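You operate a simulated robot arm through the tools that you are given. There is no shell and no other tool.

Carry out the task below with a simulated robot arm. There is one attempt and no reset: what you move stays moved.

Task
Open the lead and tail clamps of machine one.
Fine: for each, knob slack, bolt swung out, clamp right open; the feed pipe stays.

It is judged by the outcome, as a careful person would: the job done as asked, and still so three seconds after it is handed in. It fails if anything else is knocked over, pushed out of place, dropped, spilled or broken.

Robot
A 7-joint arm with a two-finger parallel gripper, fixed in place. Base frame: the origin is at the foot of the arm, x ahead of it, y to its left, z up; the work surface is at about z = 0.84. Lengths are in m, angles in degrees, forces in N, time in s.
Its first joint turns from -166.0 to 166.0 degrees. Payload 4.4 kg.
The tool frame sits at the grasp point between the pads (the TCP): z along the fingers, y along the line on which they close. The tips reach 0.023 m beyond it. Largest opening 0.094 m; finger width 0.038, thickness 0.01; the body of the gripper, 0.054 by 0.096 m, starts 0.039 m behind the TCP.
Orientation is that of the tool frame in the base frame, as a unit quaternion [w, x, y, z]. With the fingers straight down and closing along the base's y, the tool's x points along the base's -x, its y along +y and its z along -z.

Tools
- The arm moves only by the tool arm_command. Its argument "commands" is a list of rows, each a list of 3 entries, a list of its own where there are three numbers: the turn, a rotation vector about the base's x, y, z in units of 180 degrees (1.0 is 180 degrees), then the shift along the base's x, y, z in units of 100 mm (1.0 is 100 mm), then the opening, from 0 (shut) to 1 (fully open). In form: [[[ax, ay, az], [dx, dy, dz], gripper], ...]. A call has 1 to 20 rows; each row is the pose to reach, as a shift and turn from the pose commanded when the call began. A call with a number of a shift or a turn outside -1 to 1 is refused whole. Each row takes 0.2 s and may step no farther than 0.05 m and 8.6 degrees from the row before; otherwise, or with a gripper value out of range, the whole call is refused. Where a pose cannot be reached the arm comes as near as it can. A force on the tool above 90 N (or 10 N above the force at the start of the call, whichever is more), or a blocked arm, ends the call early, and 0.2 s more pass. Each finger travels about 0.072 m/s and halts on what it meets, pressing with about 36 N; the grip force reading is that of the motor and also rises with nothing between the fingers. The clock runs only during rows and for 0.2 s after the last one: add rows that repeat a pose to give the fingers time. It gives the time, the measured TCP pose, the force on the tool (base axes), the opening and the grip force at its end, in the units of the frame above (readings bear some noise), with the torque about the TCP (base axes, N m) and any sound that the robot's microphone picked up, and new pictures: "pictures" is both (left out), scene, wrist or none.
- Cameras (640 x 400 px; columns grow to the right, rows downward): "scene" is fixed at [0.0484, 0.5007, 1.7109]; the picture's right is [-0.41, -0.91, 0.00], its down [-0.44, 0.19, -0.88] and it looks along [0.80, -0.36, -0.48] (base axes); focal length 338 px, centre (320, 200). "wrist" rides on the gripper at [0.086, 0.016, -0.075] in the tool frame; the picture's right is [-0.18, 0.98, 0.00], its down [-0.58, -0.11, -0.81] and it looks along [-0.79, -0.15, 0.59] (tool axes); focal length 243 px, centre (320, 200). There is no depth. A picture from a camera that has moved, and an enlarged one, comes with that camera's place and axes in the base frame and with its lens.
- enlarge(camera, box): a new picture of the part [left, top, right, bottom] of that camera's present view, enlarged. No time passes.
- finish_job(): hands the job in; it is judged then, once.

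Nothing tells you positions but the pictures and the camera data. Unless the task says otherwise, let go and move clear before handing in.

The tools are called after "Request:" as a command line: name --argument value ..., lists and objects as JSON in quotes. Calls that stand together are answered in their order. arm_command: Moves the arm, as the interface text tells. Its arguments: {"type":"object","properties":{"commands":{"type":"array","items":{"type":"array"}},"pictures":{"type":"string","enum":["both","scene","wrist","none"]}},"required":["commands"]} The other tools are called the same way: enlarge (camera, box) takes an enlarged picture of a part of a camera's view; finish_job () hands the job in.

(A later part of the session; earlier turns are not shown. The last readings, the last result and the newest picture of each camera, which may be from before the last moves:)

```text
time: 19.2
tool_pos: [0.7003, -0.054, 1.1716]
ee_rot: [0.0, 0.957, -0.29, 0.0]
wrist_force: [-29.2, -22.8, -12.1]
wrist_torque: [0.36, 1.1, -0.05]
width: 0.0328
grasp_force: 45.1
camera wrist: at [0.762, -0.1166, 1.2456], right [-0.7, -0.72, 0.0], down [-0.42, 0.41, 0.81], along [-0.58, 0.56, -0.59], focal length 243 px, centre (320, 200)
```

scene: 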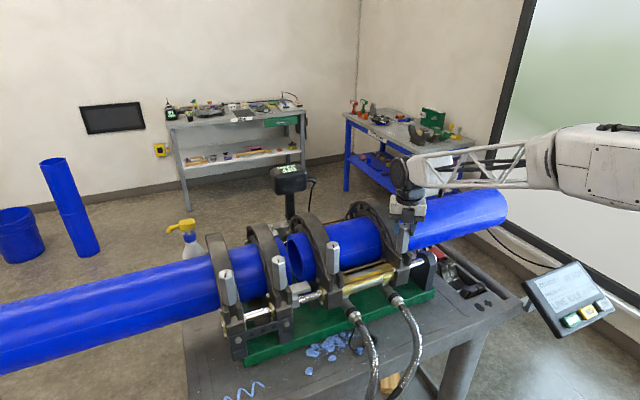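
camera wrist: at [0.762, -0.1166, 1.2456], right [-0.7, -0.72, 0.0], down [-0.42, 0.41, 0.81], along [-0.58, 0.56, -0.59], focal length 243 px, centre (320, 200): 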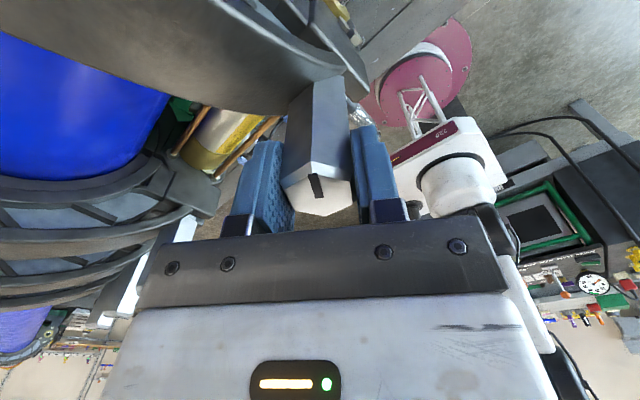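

The wrist got to +146° yaw with no resistance. I'll release, lift clear and check the knob's height and mark.

Request:
arm_command --commands '[[[0, 0, 0], [0, 0.0, 0], 0.5], [[0, 0, 0], [0, 0.0, 0], 0.6], [[0, 0, 0], [0, 0, 0.3], 0.6], [[0, 0, 0], [0, 0, 0.6], 0.6], [[0, 0, 0], [0, 0, 0.8], 0.6], [[0, 0, 0], [0, 0, 0.8], 0.6]]' --pictures "both"

Request:
enlarge --camera "scene" --box '[370, 200, 430, 290]'

Request:
enlarge --camera "wrist" --box '[270, 10, 390, 130]'

```text
time: 20.6
tool_pos: [0.7006, -0.0536, 1.2517]
ee_rot: [0.0, 0.957, -0.291, -0.001]
wrist_force: [0.5, -0.2, -0.4]
wrist_torque: [-0.02, 0.02, -0.03]
width: 0.0566
grasp_force: 0.0
camera wrist: at [0.762, -0.1162, 1.3256], right [-0.7, -0.71, 0.0], down [-0.42, 0.41, 0.81], along [-0.58, 0.56, -0.59], focal length 243 px, centre (320, 200)
```

scene: 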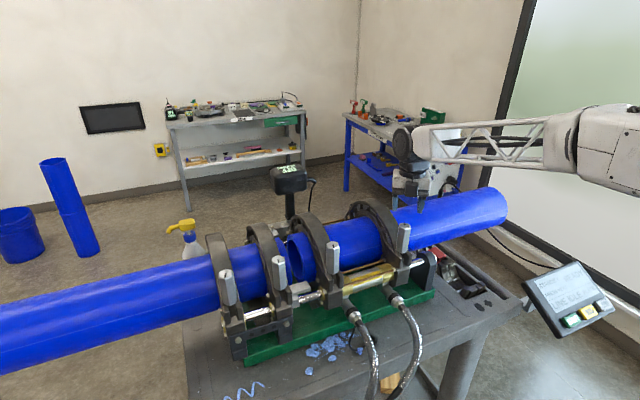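
wrist: 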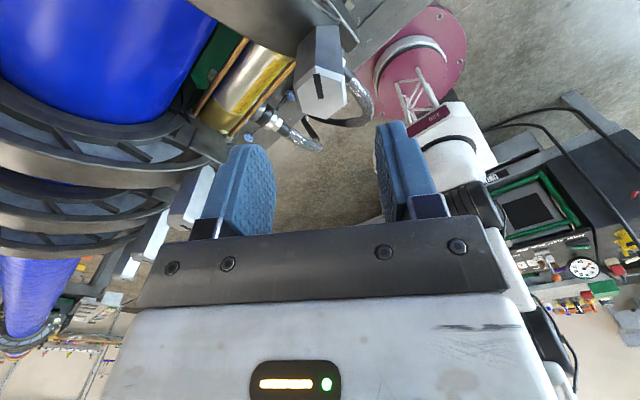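

```text
4.44 times, centred on (400, 245) of scene
camera zoom: at [0.0484, 0.5007, 1.7109], right [-0.41, -0.91, 0.0], down [-0.44, 0.19, -0.88], along [0.8, -0.36, -0.48], focal length 1504 px, centre (-36, 0)
```

zoom: 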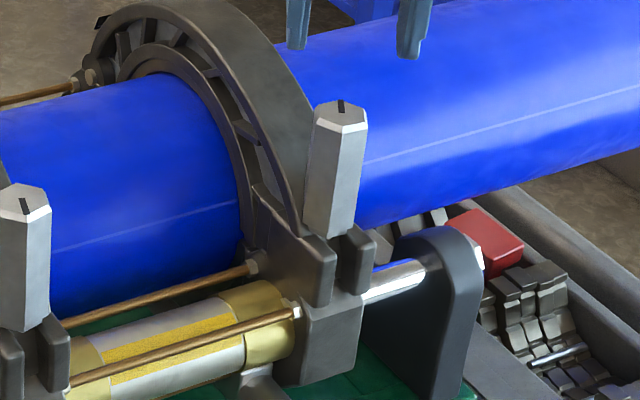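

```text
3.33 times, centred on (330, 70) of wrist
camera zoom: at [0.762, -0.1162, 1.3256], right [-0.7, -0.71, 0.0], down [-0.42, 0.41, 0.81], along [-0.58, 0.56, -0.59], focal length 809 px, centre (287, 633)
```

zoom: 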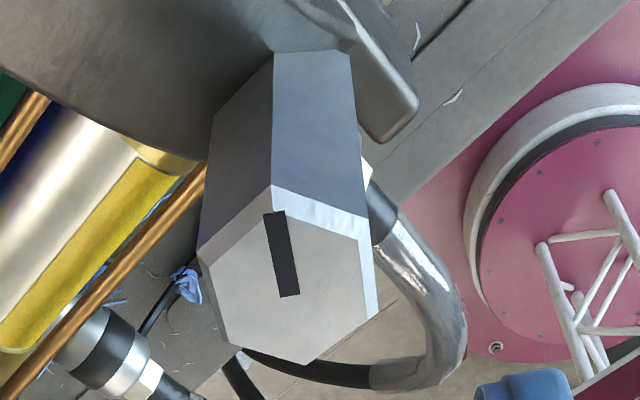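

Request:
enlarge --camera "scene" --box '[370, 210, 430, 290]'

```text
5.00 times, centred on (400, 250) of scene
camera zoom: at [0.0484, 0.5007, 1.7109], right [-0.41, -0.91, 0.0], down [-0.44, 0.19, -0.88], along [0.8, -0.36, -0.48], focal length 1691 px, centre (-80, -50)
```

zoom: 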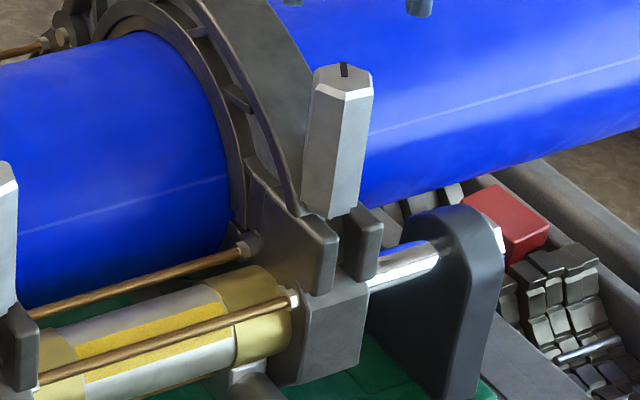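

The mark turned about 163° with no visible rise yet. I'll rotate back above the knob and re-grip for another, longer turn.

Request:
arm_command --commands '[[[0, 0, -0.0467], [0, -0.005, 0], 0.6], [[0, 0, -0.0933], [0, -0.005, 0], 0.6], [[0, 0, -0.14], [0, -0.005, 0], 0.6], [[0, 0, -0.1867], [0, -0.005, 0], 0.6], [[0, 0, -0.2333], [0, -0.005, 0], 0.6], [[0, 0, -0.28], [0, -0.005, 0], 0.6], [[0, 0, -0.3267], [0, -0.005, 0], 0.6], [[0, 0, -0.3733], [0, -0.005, 0], 0.6], [[0, 0, -0.42], [0, -0.005, 0], 0.6], [[0, 0, -0.4667], [0, -0.005, 0], 0.6], [[0, 0, -0.5133], [0, -0.005, 0], 0.6], [[0, 0, -0.56], [0, -0.005, 0], 0.6], [[0, 0, -0.6067], [0, -0.005, 0], 0.6], [[0, 0, -0.6533], [0, -0.005, 0], 0.6], [[0, 0, -0.7], [0, -0.005, 0], 0.6]]' --pictures "none"

Request:
arm_command --commands '[[[0, 0, -0.0467], [0, 0, 0], 0.6], [[0, 0, -0.0933], [0, 0, 0], 0.6], [[0, 0, -0.14], [0, 0, 0], 0.6], [[0, 0, -0.1867], [0, 0, 0], 0.6], [[0, 0, -0.2333], [0, 0, 0], 0.6], [[0, 0, -0.28], [0, 0, 0], 0.6], [[0, 0, -0.3267], [0, 0, 0], 0.6], [[0, 0, -0.3733], [0, 0, 0], 0.6], [[0, 0, -0.42], [0, 0, 0], 0.6], [[0, 0, -0.4667], [0, 0, 0], 0.6], [[0, 0, -0.5133], [0, 0, 0], 0.6], [[0, 0, -0.56], [0, 0, 0], 0.6], [[0, 0, -0.6067], [0, 0, 0], 0.6], [[0, 0, -0.6333], [0, 0, 0], 0.6], [[0, 0, -0.6333], [0, 0, 0], 0.6]]' --pictures "both"

```text
time: 23.8
tool_pos: [0.6999, -0.0534, 1.2503]
ee_rot: [0.0, -0.175, 0.985, 0.0]
wrist_force: [0.6, -0.1, 0.3]
wrist_torque: [0.01, 0.02, -0.03]
width: 0.0563
grasp_force: 0.0
```

```text
time: 27.0
tool_pos: [0.6997, -0.0547, 1.2513]
ee_rot: [0.0, 0.73, 0.683, 0.001]
wrist_force: [-0.3, 0.7, -0.9]
wrist_torque: [0.0, 0.04, -0.05]
width: 0.0564
grasp_force: 0.0
camera wrist: at [0.7213, 0.0305, 1.3259], right [0.97, -0.25, 0.0], down [-0.15, -0.57, 0.81], along [-0.2, -0.78, -0.59], focal length 243 px, centre (320, 200)
```

scene: 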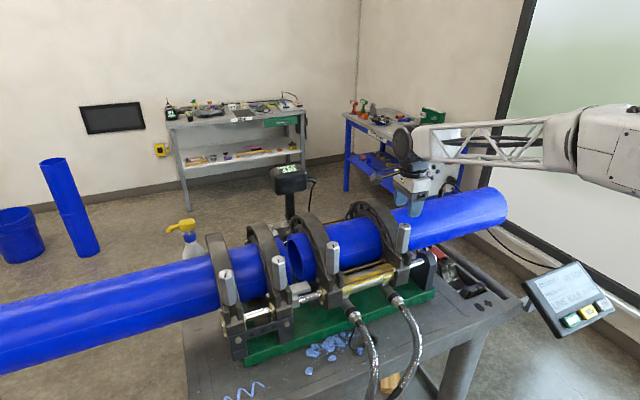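
wrist: 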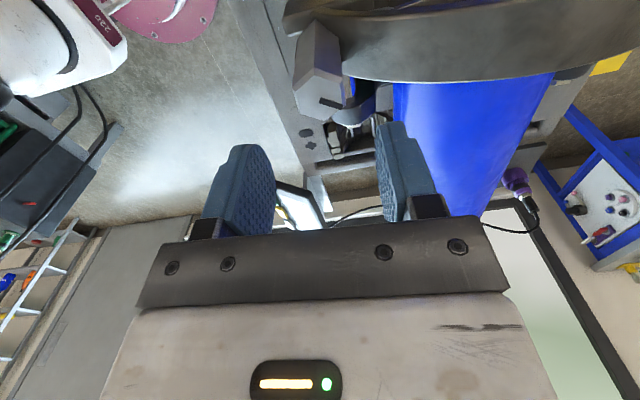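

I'm at −94° yaw and the hex is aligned. I'll narrow the fingers to clear the ring, descend and grip.

Request:
arm_command --commands '[[[0, 0, 0], [0.005, 0, -0.2], 0.5], [[0, 0, 0], [0.005, 0, -0.4], 0.5], [[0, 0, 0], [0.005, 0, -0.6], 0.5], [[0, 0, 0], [0.005, 0, -0.77], 0.5], [[0, 0, 0], [0.005, 0, -0.77], 0.2], [[0, 0, 0], [0.005, 0, -0.77], 0.0], [[0, 0, 0], [0.005, 0, -0.77], 0.0]]' --pictures "wrist"

```text
time: 28.6
tool_pos: [0.701, -0.0535, 1.1732]
ee_rot: [-0.001, 0.73, 0.683, 0.0]
wrist_force: [-15.9, 2.8, -3.8]
wrist_torque: [-0.1, 0.57, -0.03]
width: 0.0326
grasp_force: 45.2
camera wrist: at [0.7213, 0.0309, 1.2483], right [0.97, -0.25, 0.0], down [-0.15, -0.57, 0.81], along [-0.2, -0.78, -0.59], focal length 243 px, centre (320, 200)
```

wrist: 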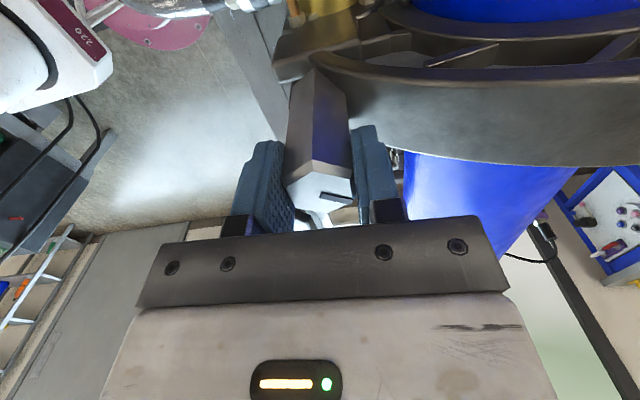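

The grip is well aligned. I'll turn counter-clockwise 160°, and then on to the limit.

Request:
arm_command --commands '[[[0, 0, 0.0467], [-0.005, 0, 0], 0.0], [[0, 0, 0.0933], [-0.005, 0, 0], 0.0], [[0, 0, 0.14], [-0.005, 0, 0], 0.0], [[0, 0, 0.1867], [-0.005, 0, 0], 0.0], [[0, 0, 0.2333], [-0.005, 0, 0], 0.0], [[0, 0, 0.28], [-0.005, 0, 0], 0.0], [[0, 0, 0.3267], [-0.005, 0, 0], 0.0], [[0, 0, 0.3733], [-0.005, 0, 0], 0.0], [[0, 0, 0.42], [-0.005, 0, 0], 0.0], [[0, 0, 0.4667], [-0.005, 0, 0], 0.0], [[0, 0, 0.5133], [-0.005, 0, 0], 0.0], [[0, 0, 0.56], [-0.005, 0, 0], 0.0], [[0, 0, 0.6067], [-0.005, 0, 0], 0.0], [[0, 0, 0.6533], [-0.005, 0, 0], 0.0], [[0, 0, 0.7], [-0.005, 0, 0], 0.0]]' --pictures "none"

Request:
arm_command --commands '[[[0, 0, 0.0467], [0, 0, 0], 0.0], [[0, 0, 0.0933], [0, 0, 0], 0.0], [[0, 0, 0.14], [0, 0, 0], 0.0], [[0, 0, 0.1867], [0, 0, 0], 0.0], [[0, 0, 0.2333], [0, 0, 0], 0.0], [[0, 0, 0.28], [0, 0, 0], 0.0], [[0, 0, 0.3267], [0, 0, 0], 0.0], [[0, 0, 0.3733], [0, 0, 0], 0.0], [[0, 0, 0.42], [0, 0, 0], 0.0], [[0, 0, 0.4667], [0, 0, 0], 0.0], [[0, 0, 0.5133], [0, 0, 0], 0.0], [[0, 0, 0.56], [0, 0, 0], 0.0], [[0, 0, 0.6067], [0, 0, 0], 0.0], [[0, 0, 0.6333], [0, 0, 0], 0.0]]' --pictures "both"

```text
time: 31.8
tool_pos: [0.6997, -0.0546, 1.1726]
ee_rot: [0.001, -0.28, 0.96, 0.0]
wrist_force: [2.6, -5.8, 1.5]
wrist_torque: [-0.57, -0.34, -0.47]
width: 0.0379
grasp_force: 45.7
```

```text
time: 34.8
tool_pos: [0.7002, -0.0549, 1.1742]
ee_rot: [0.0, 0.957, -0.29, 0.001]
wrist_force: [-9.2, -8.6, 0.6]
wrist_torque: [-0.46, 0.55, -0.68]
width: 0.0375
grasp_force: 45.4
camera wrist: at [0.762, -0.1165, 1.249], right [-0.7, -0.72, 0.0], down [-0.42, 0.41, 0.81], along [-0.58, 0.56, -0.59], focal length 243 px, centre (320, 200)
```

scene: 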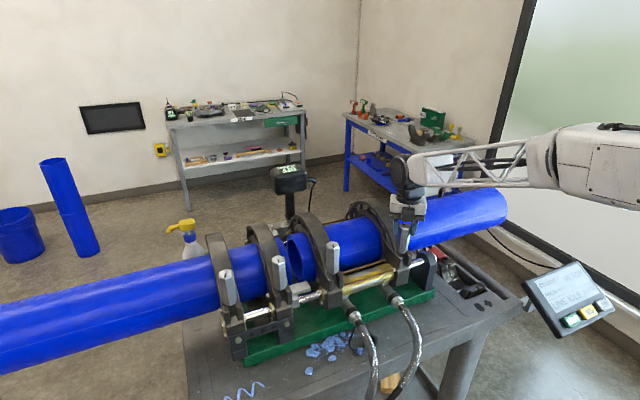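
wrist: 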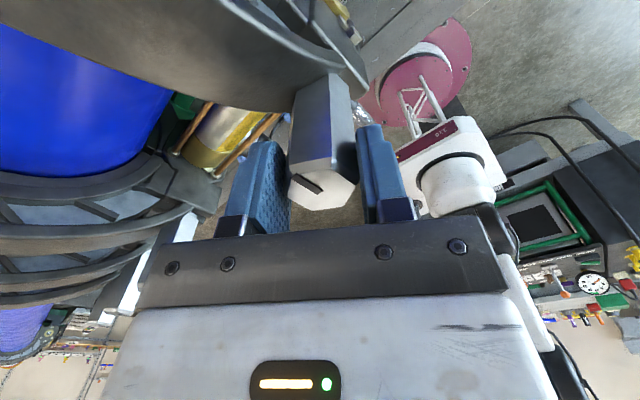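

The fingers slipped onto the hex corners (width 37.5 mm, torque about −0.6 N·m), so the knob seems to have reached an end stop. I'll open, lift and look at the mark and height.

Request:
arm_command --commands '[[[0, 0, 0], [0, 0.0, 0], 0.5], [[0, 0, 0], [0, 0.0, 0], 0.6], [[0, 0, 0], [0, 0, 0.3], 0.6], [[0, 0, 0], [0, 0, 0.6], 0.6], [[0, 0, 0], [0, 0, 0.77], 0.6], [[0, 0, 0], [0, 0, 0.77], 0.6]]' --pictures "both"

Request:
enlarge --camera "scene" --box '[370, 210, 430, 290]'

Request:
enlarge --camera "wrist" --box '[270, 10, 390, 130]'

```text
time: 36.2
tool_pos: [0.6998, -0.0543, 1.2514]
ee_rot: [0.0, 0.957, -0.291, 0.0]
wrist_force: [-0.5, -0.6, 0.3]
wrist_torque: [-0.03, 0.0, 0.02]
width: 0.0563
grasp_force: 0.1
camera wrist: at [0.7618, -0.1168, 1.3262], right [-0.7, -0.71, 0.0], down [-0.42, 0.41, 0.81], along [-0.58, 0.56, -0.59], focal length 243 px, centre (320, 200)
```

scene: 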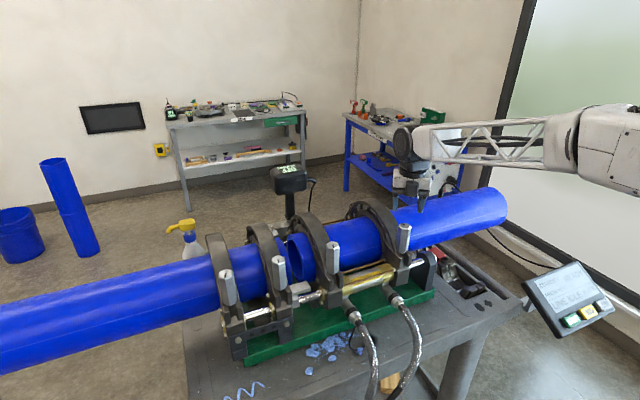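
wrist: 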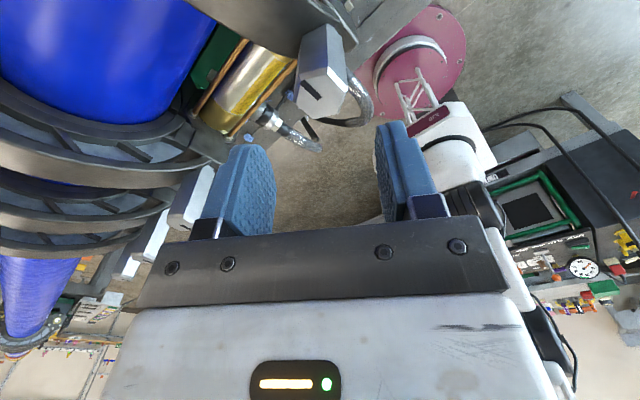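

```text
5.00 times, centred on (400, 250) of scene
camera zoom: at [0.0484, 0.5007, 1.7109], right [-0.41, -0.91, 0.0], down [-0.44, 0.19, -0.88], along [0.8, -0.36, -0.48], focal length 1691 px, centre (-80, -50)
```

zoom: 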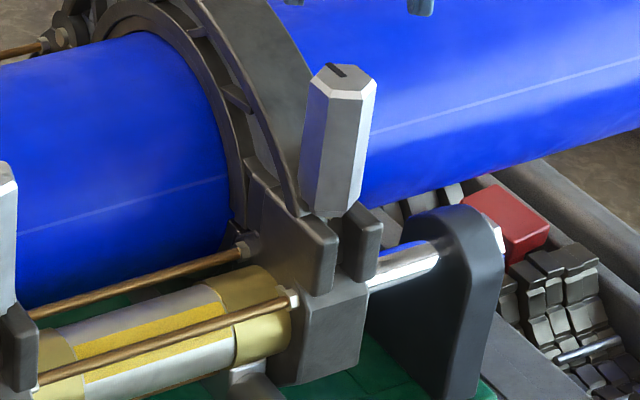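

```text
3.33 times, centred on (330, 70) of wrist
camera zoom: at [0.7618, -0.1168, 1.3262], right [-0.7, -0.71, 0.0], down [-0.42, 0.41, 0.81], along [-0.58, 0.56, -0.59], focal length 809 px, centre (287, 633)
```

zoom: 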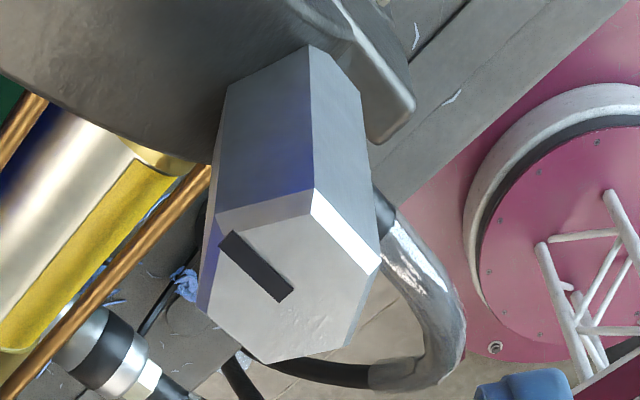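

The knob's mark has moved about 198° counter-clockwise in total and is now at a stop, so it should be slack. I'll back off and view the front of the TAIL clamp to understand the swing bolt before pulling it.

Request:
arm_command --commands '[[[0, 0, -0.0467], [0, 0, 0.1], 1], [[0, 0, -0.0933], [-0.1, 0, 0.2], 1], [[0, 0, -0.14], [-0.3, 0, 0.2], 1], [[0, 0, -0.1867], [-0.5, 0, 0.2], 1], [[0, 0, -0.2333], [-0.7, 0, 0.2], 1], [[0, 0, -0.28], [-0.9, 0, 0.2], 1], [[0, 0, -0.3267], [-1, 0, 0.2], 1], [[0, 0, -0.3733], [-1, 0, 0.2], 1], [[0, 0, -0.42], [-1, 0, 0.2], 1], [[0, 0, -0.4667], [-1, 0, 0.2], 1], [[0, 0, -0.5133], [-1, 0, 0.2], 1], [[0, 0, -0.56], [-1, 0, 0.2], 1], [[0, 0, -0.6067], [-1, 0, 0.2], 1], [[0, 0, -0.6533], [-1, 0, 0.2], 1], [[0, 0, -0.7], [-1, 0, 0.2], 1], [[0, 0, -0.7467], [-1, 0, 0.2], 1], [[0, 0, -0.7933], [-1, 0, 0.2], 1], [[0, 0, -0.81], [-1, 0, 0.2], 1]]' --pictures "none"

Request:
arm_command --commands '[[[0, 0, 0], [-0.4, 0, 0], 1], [[0, 0, 0], [-0.8, 0, 0], 1], [[0, 0, 0], [-0.8, 0, 0], 1]]' --pictures "wrist"

```text
time: 40.0
tool_pos: [0.6, -0.0549, 1.2716]
ee_rot: [0.0, -0.002, 1.0, 0.0]
wrist_force: [-0.8, -0.3, 0.5]
wrist_torque: [-0.01, 0.02, 0.03]
width: 0.0938
grasp_force: 0.0
```

```text
time: 40.8
tool_pos: [0.5196, -0.0553, 1.2693]
ee_rot: [0.0, -0.003, 1.0, 0.0]
wrist_force: [-0.5, 0.2, 0.5]
wrist_torque: [-0.03, 0.04, -0.01]
width: 0.0939
grasp_force: 0.1
camera wrist: at [0.4322, -0.0396, 1.3455], right [0.18, 0.98, 0.0], down [0.58, -0.1, 0.81], along [0.79, -0.14, -0.59], focal length 243 px, centre (320, 200)
```

wrist: 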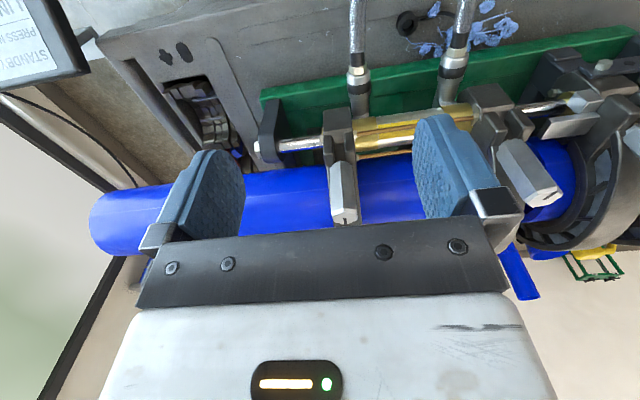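

Request:
enlarge --camera "wrist" --box '[290, 80, 420, 230]'

Request:
enlarge --camera "wrist" --box '[440, 60, 600, 220]'

```text
2.67 times, centred on (355, 155) of wrist
camera zoom: at [0.4322, -0.0396, 1.3455], right [0.18, 0.98, 0.0], down [0.58, -0.1, 0.81], along [0.79, -0.14, -0.59], focal length 647 px, centre (227, 320)
```

zoom: 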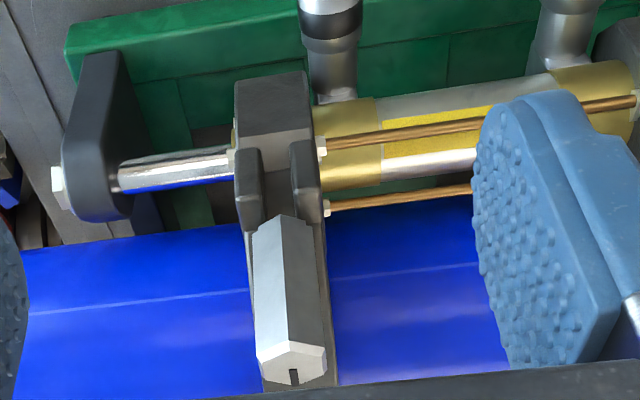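

```text
2.50 times, centred on (520, 140) of wrist
camera zoom: at [0.4322, -0.0396, 1.3455], right [0.18, 0.98, 0.0], down [0.58, -0.1, 0.81], along [0.79, -0.14, -0.59], focal length 606 px, centre (-180, 350)
```

zoom: 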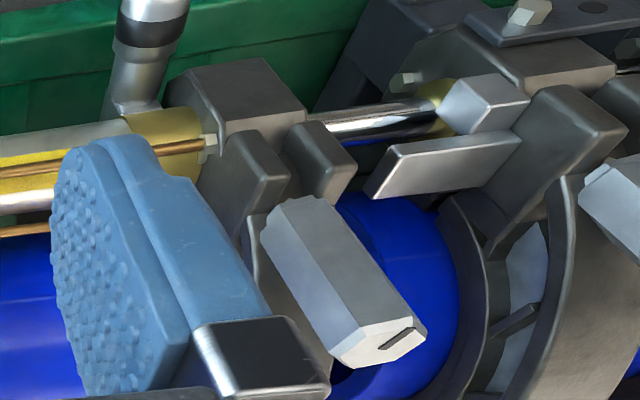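

The bolt sits in a slot between two prongs that opens toward −x, and a pair of hex flats now faces ±y. I'll pinch the knob along y so it can pivot in the pads, and pull it outward along −x. First I'm going back above it.

Request:
arm_command --commands '[[[0, 0, 0], [0.4, 0, 0], 0.65], [[0, 0, 0], [0.8, 0, 0], 0.65], [[0, 0, 0.012], [1, 0, 0], 0.65]]' --pictures "none"

Request:
arm_command --commands '[[[0, 0, 0], [0.4, 0, 0], 0.62], [[0, 0, 0], [0.81, -0.01, 0], 0.62], [[0, 0, 0], [0.81, -0.01, -0.4], 0.62], [[0, 0, 0], [0.81, -0.01, -0.8], 0.62], [[0, 0, 0], [0.81, -0.01, -0.8], 0.62]]' --pictures "wrist"

```text
time: 41.6
tool_pos: [0.62, -0.0556, 1.2725]
ee_rot: [-0.001, -0.022, 1.0, 0.0]
wrist_force: [1.3, -0.5, 1.2]
wrist_torque: [0.0, 0.03, -0.02]
width: 0.0609
grasp_force: 0.1
```

```text
time: 42.8
tool_pos: [0.7009, -0.0556, 1.1908]
ee_rot: [0.0, -0.022, 1.0, 0.0]
wrist_force: [-0.3, 0.2, 0.8]
wrist_torque: [0.02, -0.02, -0.02]
width: 0.0584
grasp_force: 0.0
camera wrist: at [0.6131, -0.0424, 1.2669], right [0.14, 0.99, 0.0], down [0.59, -0.08, 0.81], along [0.8, -0.11, -0.59], focal length 243 px, centre (320, 200)
```

wrist: 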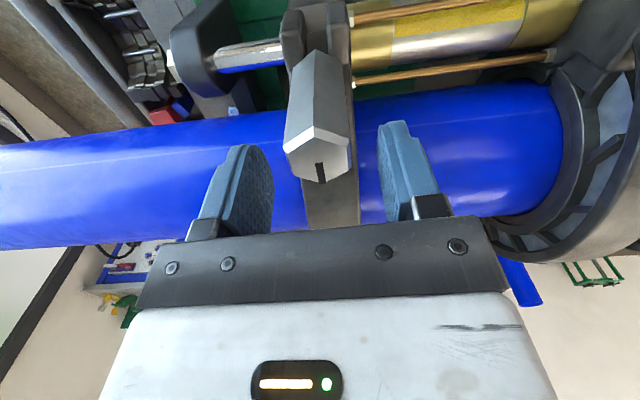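

Request:
arm_command --commands '[[[0, 0, 0], [0, 0.0, -0.2], 0.62], [[0, 0, 0], [0, 0, -0.36], 0.62], [[0, 0, 0], [0, 0, -0.36], 0.3], [[0, 0, 0], [0, 0, -0.36], 0.0], [[0, 0, 0], [0, 0, -0.36], 0.0]]' --pictures "none"

Request:
arm_command --commands '[[[0, 0, 0], [-0.05, 0, 0], 0.0], [[0, 0, 0], [-0.1, 0, 0], 0.0], [[0, 0, 0], [-0.1, 0, 0], 0.0]]' --pictures "wrist"

```text
time: 44.0
tool_pos: [0.7006, -0.0548, 1.1571]
ee_rot: [0.0, -0.023, 1.0, 0.001]
wrist_force: [-2.4, 10.9, 4.3]
wrist_torque: [0.02, 0.16, -0.44]
width: 0.0331
grasp_force: 44.8
```

```text
time: 44.8
tool_pos: [0.6909, -0.0543, 1.1568]
ee_rot: [0.001, -0.022, 1.0, 0.0]
wrist_force: [10.5, 20.1, 2.6]
wrist_torque: [-0.5, -1.26, -0.84]
width: 0.0332
grasp_force: 45.4
camera wrist: at [0.6033, -0.0431, 1.2304], right [0.14, 0.99, 0.0], down [0.59, -0.08, 0.81], along [0.8, -0.11, -0.59], focal length 243 px, centre (320, 200)
```

wrist: 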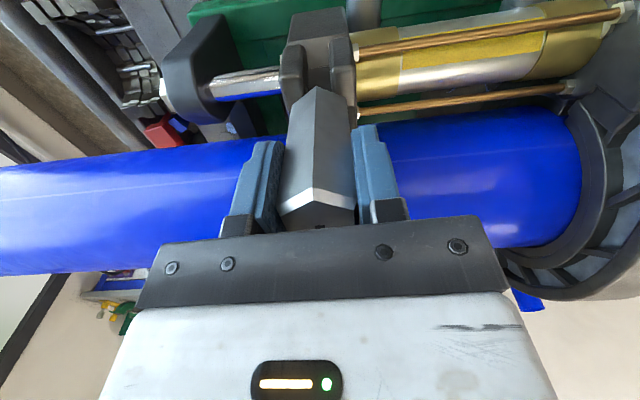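

The knob moved 10 mm outward with only about 10 N, so the bolt is swinging. I'll follow the arc outward and tilt the tool with it.

Request:
arm_command --commands '[[[0, -0.0333, 0], [-0.077, 0, -0.012], 0.0], [[0, -0.0667, 0], [-0.207, 0, -0.038], 0.0], [[0, -0.1, 0], [-0.334, 0, -0.077], 0.0], [[0, -0.1333, 0], [-0.457, 0, -0.129], 0.0]]' --pictures "both"

Request:
enlarge --camera "scene" --box '[350, 180, 450, 300]'

```text
time: 45.8
tool_pos: [0.647, -0.0554, 1.1422]
ee_rot: [0.209, -0.022, 0.978, -0.005]
wrist_force: [0.0, 46.6, 12.4]
wrist_torque: [0.24, -0.56, -0.94]
width: 0.0336
grasp_force: 44.6
camera wrist: at [0.535, -0.0434, 1.1754], right [0.13, 0.99, 0.06], down [0.21, -0.08, 0.98], along [0.97, -0.11, -0.21], focal length 243 px, centre (320, 200)
```

scene: 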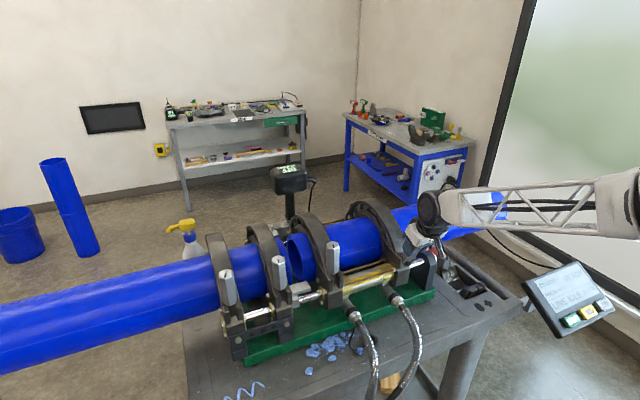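
wrist: 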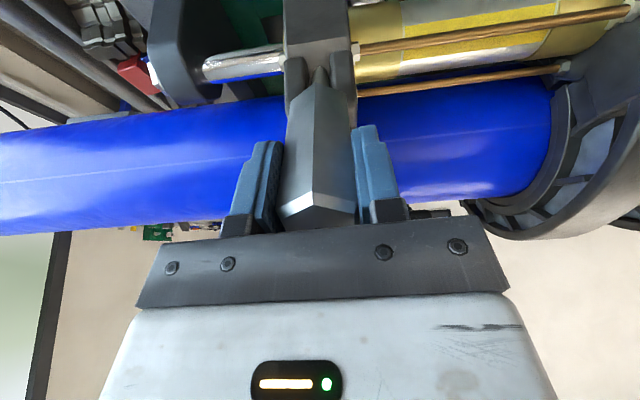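

```text
3.33 times, centred on (400, 240) of scene
camera zoom: at [0.0484, 0.5007, 1.7109], right [-0.41, -0.91, 0.0], down [-0.44, 0.19, -0.88], along [0.8, -0.36, -0.48], focal length 1128 px, centre (53, 67)
```

zoom: 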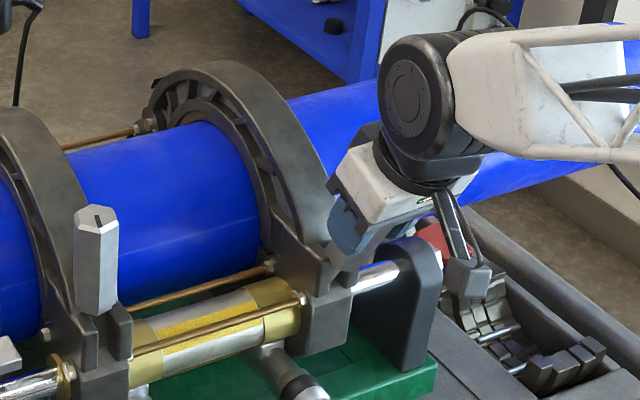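

The bolt is out about 25° and following smoothly. I'll continue the arc with a small y correction to ease the side load.

Request:
arm_command --commands '[[[0, -0.0389, 0], [-0.135, 0.015, -0.076], 0.0], [[0, -0.0778, 0], [-0.259, 0.02, -0.168], 0.0], [[0, -0.1167, 0], [-0.372, 0.02, -0.275], 0.0], [[0, -0.1556, 0], [-0.47, 0.02, -0.395], 0.0]]' --pictures "both"

Request:
enlarge --camera "scene" --box '[350, 180, 450, 300]'

```text
time: 46.8
tool_pos: [0.6089, -0.055, 1.0959]
ee_rot: [0.414, -0.018, 0.91, -0.009]
wrist_force: [-79.6, -1.3, 60.6]
wrist_torque: [0.29, -0.28, -1.15]
width: 0.0333
grasp_force: 44.6
stopped in row 4: the force on the tool passed its limit at 256 N (the readings are from after the stop); the commanded pose is now the measured one
camera wrist: at [0.4943, -0.0428, 1.0785], right [0.09, 0.99, 0.11], down [-0.22, -0.09, 0.97], along [0.97, -0.12, 0.21], focal length 243 px, centre (320, 200)
```

scene: 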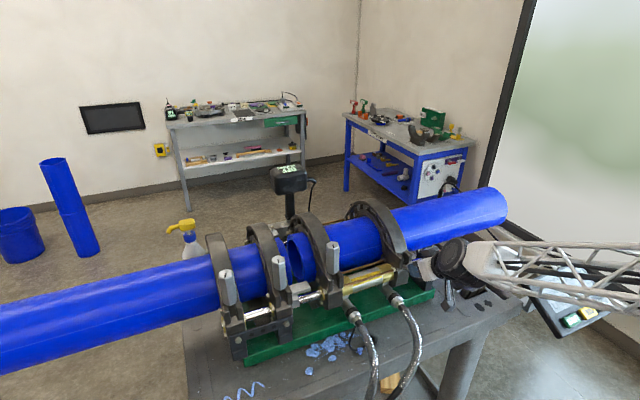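
wrist: 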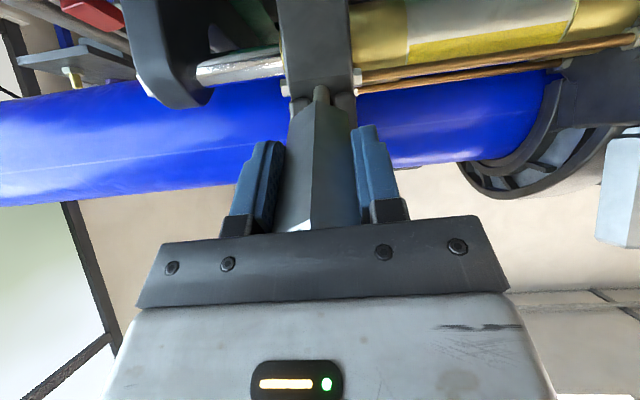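

```text
3.33 times, centred on (400, 240) of scene
camera zoom: at [0.0484, 0.5007, 1.7109], right [-0.41, -0.91, 0.0], down [-0.44, 0.19, -0.88], along [0.8, -0.36, -0.48], focal length 1128 px, centre (53, 67)
```

zoom: 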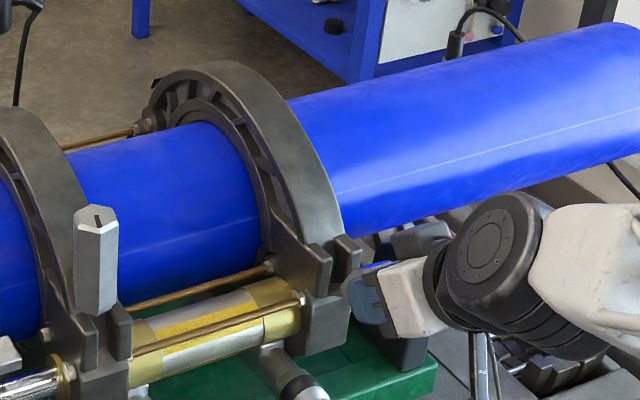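

The bolt is about 50° out. The 256 N spike looks like the palm pressing axially on the knob's end, possibly with the arm near its tilt limit. I'll open the fingers to relieve it and see where the bolt rests.

Request:
arm_command --commands '[[[0, 0, 0], [0, 0, 0], 0.3], [[0, 0, 0], [-0.03, 0, 0.03], 0.5], [[0, 0, 0], [-0.06, 0, 0.06], 0.6], [[0, 0, 0], [-0.06, 0, 0.06], 0.65]]' --pictures "both"

Request:
enlarge --camera "scene" --box '[350, 180, 450, 300]'

```text
time: 47.1
tool_pos: [0.6086, -0.0555, 1.0966]
ee_rot: [0.415, -0.018, 0.91, -0.008]
wrist_force: [-34.4, 2.5, 22.4]
wrist_torque: [0.26, 0.26, -1.15]
width: 0.0334
grasp_force: 45.0
stopped in row 1: the force on the tool passed its limit at 115 N (the readings are from after the stop); the commanded pose is now the measured one
camera wrist: at [0.495, -0.0428, 1.0794], right [0.09, 0.99, 0.11], down [-0.23, -0.09, 0.97], along [0.97, -0.12, 0.22], focal length 243 px, centre (320, 200)
```

scene: 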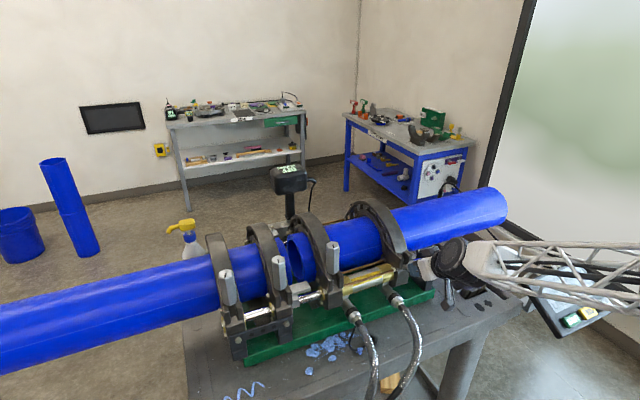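
wrist: 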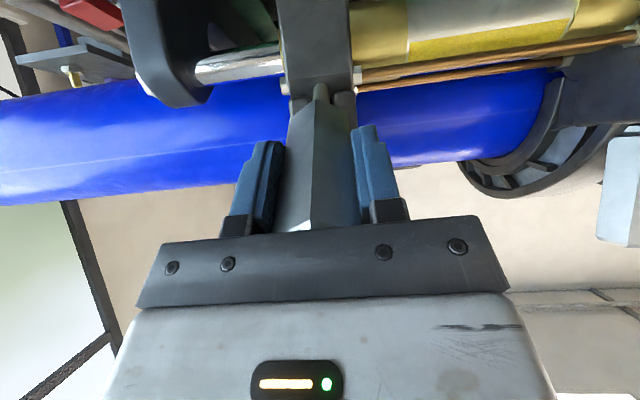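

```text
3.33 times, centred on (400, 240) of scene
camera zoom: at [0.0484, 0.5007, 1.7109], right [-0.41, -0.91, 0.0], down [-0.44, 0.19, -0.88], along [0.8, -0.36, -0.48], focal length 1128 px, centre (53, 67)
```

zoom: 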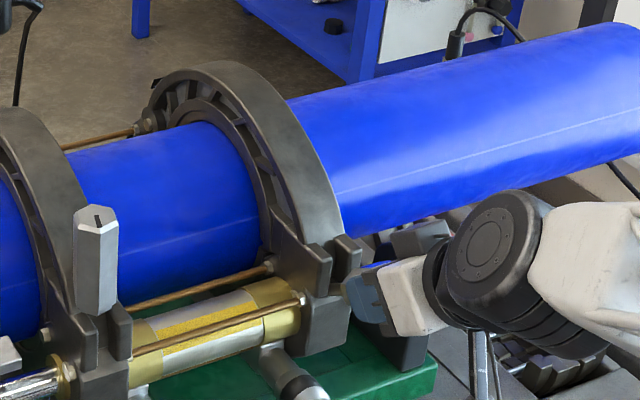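

Request:
arm_command --commands '[[[0, 0, 0], [0, 0, 0], 0.6], [[0, 0, 0], [0, 0, 0], 0.6], [[0, 0, 0], [0, 0, 0], 0.6]]' --pictures "wrist"

```text
time: 47.9
tool_pos: [0.6094, -0.0535, 1.0964]
ee_rot: [0.415, -0.019, 0.909, -0.008]
wrist_force: [-43.8, -2.7, 41.1]
wrist_torque: [0.07, -0.8, 0.06]
width: 0.0562
grasp_force: 0.0
camera wrist: at [0.495, -0.0429, 1.0793], right [0.09, 0.99, 0.11], down [-0.23, -0.09, 0.97], along [0.97, -0.12, 0.22], focal length 243 px, centre (320, 200)
```

wrist: 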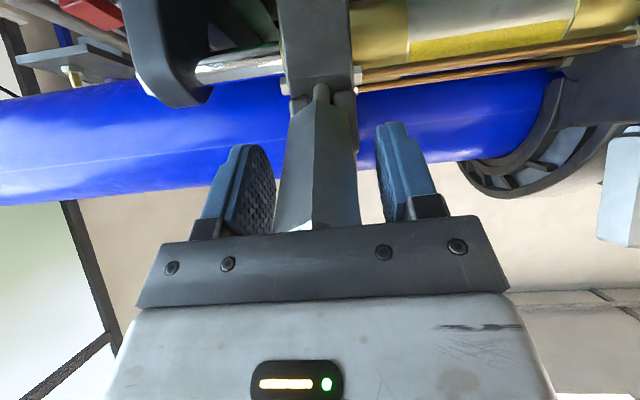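

The palm is pressing on the knob's end. I'll back straight off along the tool axis.

Request:
arm_command --commands '[[[0, 0, 0], [-0.04, 0, 0.035], 0.6], [[0, 0, 0], [-0.09, 0, 0.08], 0.6], [[0, 0, 0], [-0.15, 0, 0.13], 0.6], [[0, 0, 0], [-0.15, 0, 0.13], 0.6]]' --pictures "both"

Request:
enlarge --camera "scene" --box '[350, 180, 450, 300]'

```text
time: 48.9
tool_pos: [0.5953, -0.0557, 1.1077]
ee_rot: [0.414, -0.019, 0.91, -0.008]
wrist_force: [0.3, 0.5, 0.5]
wrist_torque: [0.02, 0.0, -0.01]
width: 0.0564
grasp_force: 0.0
camera wrist: at [0.4801, -0.043, 1.0906], right [0.09, 0.99, 0.11], down [-0.22, -0.09, 0.97], along [0.97, -0.12, 0.21], focal length 243 px, centre (320, 200)
```

scene: 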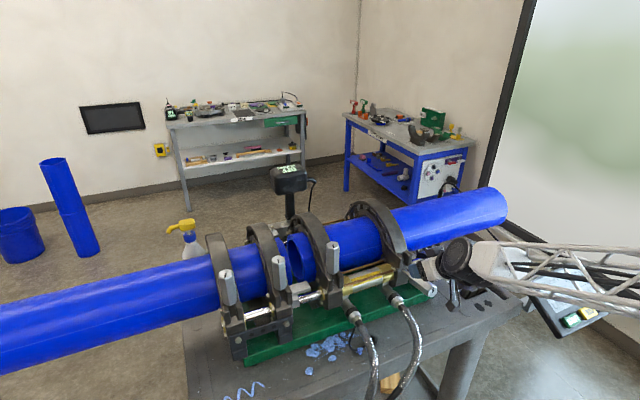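
wrist: 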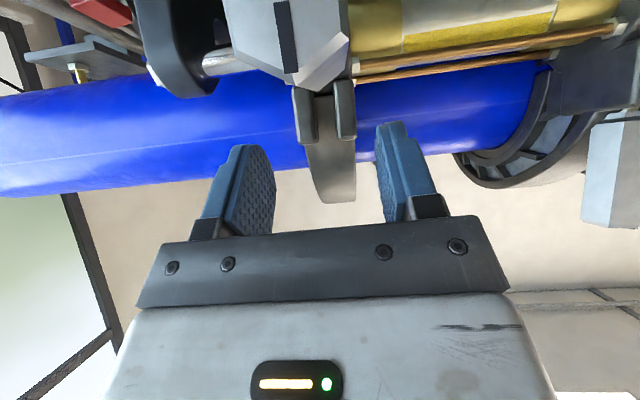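

```text
3.33 times, centred on (400, 240) of scene
camera zoom: at [0.0484, 0.5007, 1.7109], right [-0.41, -0.91, 0.0], down [-0.44, 0.19, -0.88], along [0.8, -0.36, -0.48], focal length 1128 px, centre (53, 67)
```

zoom: 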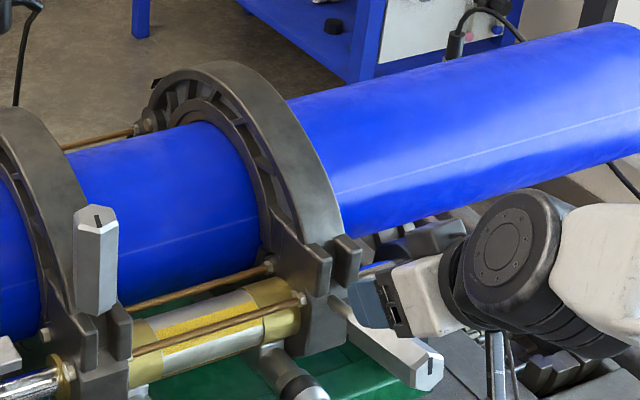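

The TAIL bolt has dropped fully outward, so it is swung out. Next is opening the upper ring half; I'll enlarge this view to measure the ring and its free end.

Request:
enlarge --camera "wrist" --box '[210, 0, 450, 220]'

Request:
enlarge --camera "scene" --box '[330, 190, 450, 310]'

```text
1.82 times, centred on (330, 110) of wrist
camera zoom: at [0.4801, -0.043, 1.0906], right [0.09, 0.99, 0.11], down [-0.22, -0.09, 0.97], along [0.97, -0.12, 0.21], focal length 441 px, centre (302, 364)
```

zoom: 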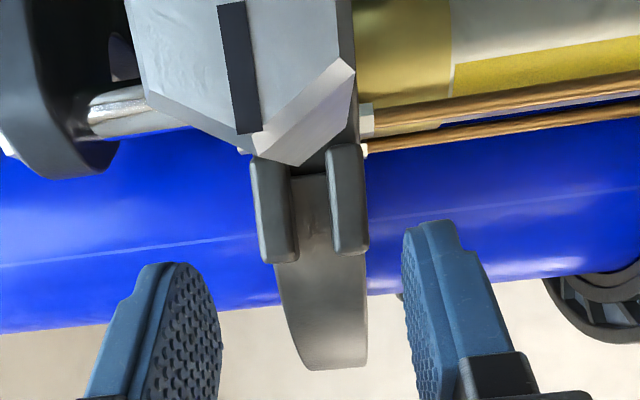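

```text
3.33 times, centred on (390, 250) of scene
camera zoom: at [0.0484, 0.5007, 1.7109], right [-0.41, -0.91, 0.0], down [-0.44, 0.19, -0.88], along [0.8, -0.36, -0.48], focal length 1128 px, centre (87, 33)
```

zoom: 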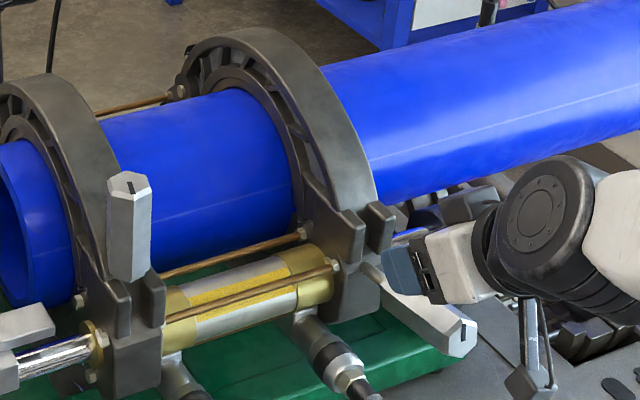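

The ring band is about 46–50 mm wide, its free end sits between the prongs and its hinge is near (0.985, 1.045). I'll pinch the band on its ±y edges near the free end, coming in along the tilted tool axis, then swing it about the hinge. First I'm moving to a standoff.

Request:
arm_command --commands '[[[0, 0, 0], [0.1, 0.01, 0.4], 1], [[0, 0, 0], [0.35, 0.02, 0.8], 1], [[0, 0.01, 0], [0.7, 0.025, 0.95], 1], [[0, 0.02, 0], [1.0, 0.025, 0.85], 1], [[0, 0.02, 0], [1.0, 0.025, 0.85], 1]]' --pictures "both"

```text
time: 50.1
tool_pos: [0.6943, -0.0536, 1.1918]
ee_rot: [0.386, -0.018, 0.922, -0.008]
wrist_force: [0.7, 0.8, 0.3]
wrist_torque: [0.0, -0.01, -0.02]
width: 0.094
grasp_force: 0.0
camera wrist: at [0.5793, -0.0404, 1.1826], right [0.1, 0.99, 0.1], down [-0.16, -0.09, 0.98], along [0.98, -0.12, 0.15], focal length 243 px, centre (320, 200)
```

scene: 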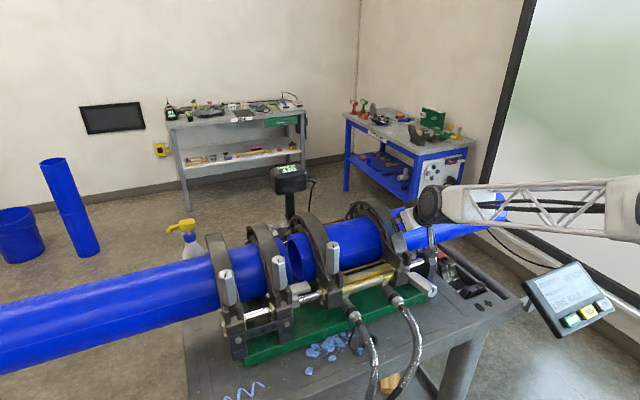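
wrist: 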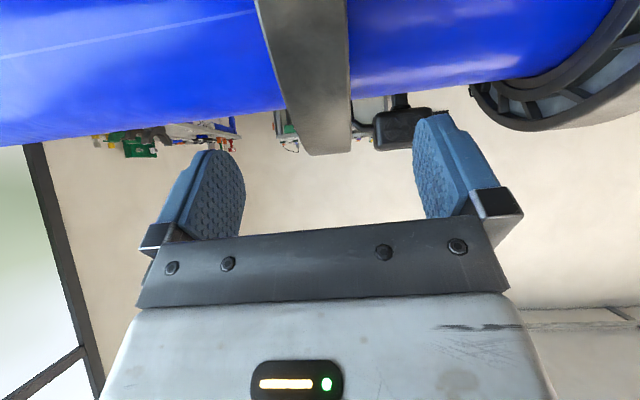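

The ring top is at z≈1.174 with the band from y≈−0.083 to −0.034, so its centre is about −0.058. I'll move in along the approach direction to straddle the band.

Request:
arm_command --commands '[[[0, 0, -0.007], [0.2, -0.045, -0.17], 1], [[0, 0, -0.014], [0.4, -0.045, -0.35], 1], [[0, 0, -0.014], [0.58, -0.045, -0.5], 1], [[0, 0, -0.014], [0.66, -0.045, -0.57], 1]]' --pictures "both"

Request:
enlarge --camera "scene" --box '[340, 170, 460, 290]'

```text
time: 51.1
tool_pos: [0.7602, -0.0573, 1.1365]
ee_rot: [0.385, 0.001, 0.923, -0.017]
wrist_force: [0.4, 0.5, 0.2]
wrist_torque: [0.0, -0.03, -0.02]
width: 0.094
grasp_force: 0.1
camera wrist: at [0.6461, -0.0397, 1.1271], right [0.14, 0.98, 0.1], down [-0.17, -0.08, 0.98], along [0.98, -0.16, 0.15], focal length 243 px, centre (320, 200)
```

scene: 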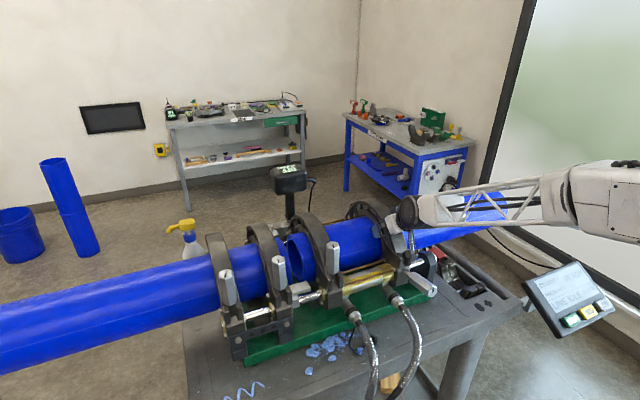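
wrist: 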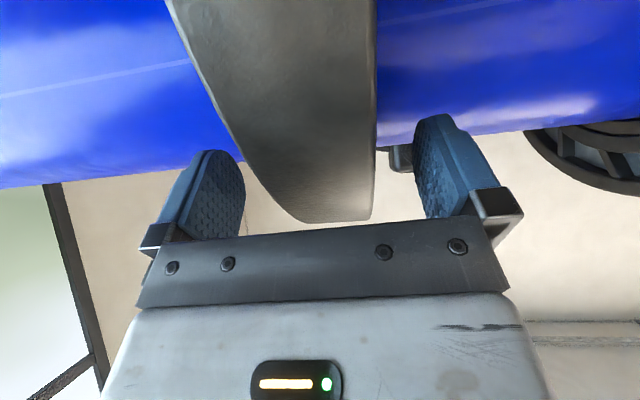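

```text
3.33 times, centred on (400, 230) of scene
camera zoom: at [0.0484, 0.5007, 1.7109], right [-0.41, -0.91, 0.0], down [-0.44, 0.19, -0.88], along [0.8, -0.36, -0.48], focal length 1128 px, centre (53, 100)
```

zoom: 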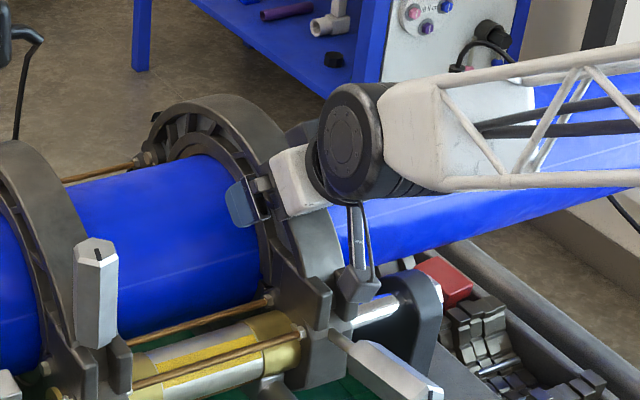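

The fingers straddle the band. I'll close on it and check the side load.

Request:
arm_command --commands '[[[0, 0, 0], [0, 0, 0], 0.7], [[0, 0, 0], [0, 0, 0], 0.5], [[0, 0, 0], [0, 0, 0], 0.3], [[0, 0, 0], [0, 0, 0], 0.2]]' --pictures "both"

Request:
enlarge --camera "scene" --box '[340, 170, 460, 290]'

```text
time: 52.1
tool_pos: [0.7609, -0.0557, 1.1369]
ee_rot: [0.385, 0.002, 0.923, -0.017]
wrist_force: [6.0, 63.8, -1.0]
wrist_torque: [2.53, -0.24, 0.12]
width: 0.0458
grasp_force: 45.7
camera wrist: at [0.6461, -0.0379, 1.1271], right [0.14, 0.98, 0.1], down [-0.17, -0.08, 0.98], along [0.98, -0.16, 0.15], focal length 243 px, centre (320, 200)
```

scene: 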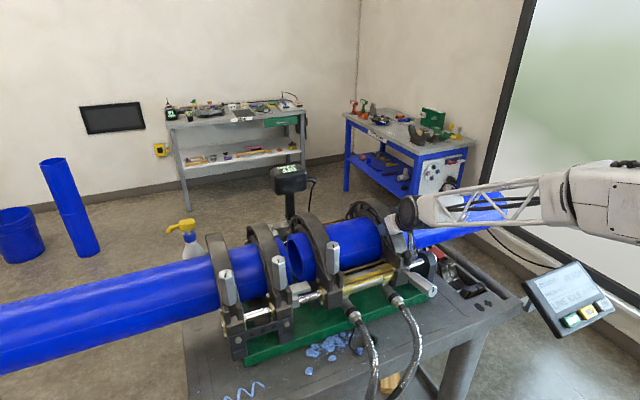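
wrist: 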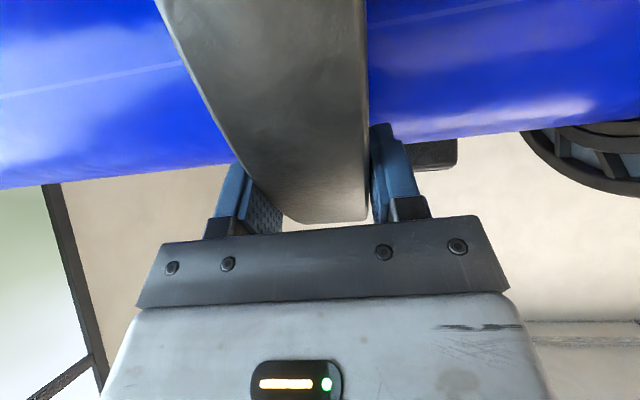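

```text
3.33 times, centred on (400, 230) of scene
camera zoom: at [0.0484, 0.5007, 1.7109], right [-0.41, -0.91, 0.0], down [-0.44, 0.19, -0.88], along [0.8, -0.36, -0.48], focal length 1128 px, centre (53, 100)
```

zoom: 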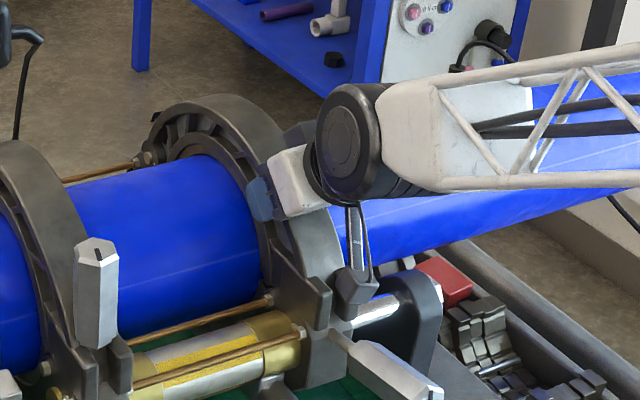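

The band is gripped at 45.8 mm. The +64 N side load says its centre is a little further +y, so I'll ease that and then start lifting about the hinge.

Request:
arm_command --commands '[[[0, 0, 0], [0, 0.02, 0], 0.2], [[0, 0, 0], [0, 0.028, 0], 0.1], [[0, 0, 0], [0, 0.028, 0], 0.1]]' --pictures "none"

```text
time: 52.9
tool_pos: [0.7616, -0.0551, 1.1361]
ee_rot: [0.385, 0.002, 0.923, -0.016]
wrist_force: [-4.2, 14.6, 1.8]
wrist_torque: [1.9, 0.44, -0.17]
width: 0.0458
grasp_force: 45.5
```

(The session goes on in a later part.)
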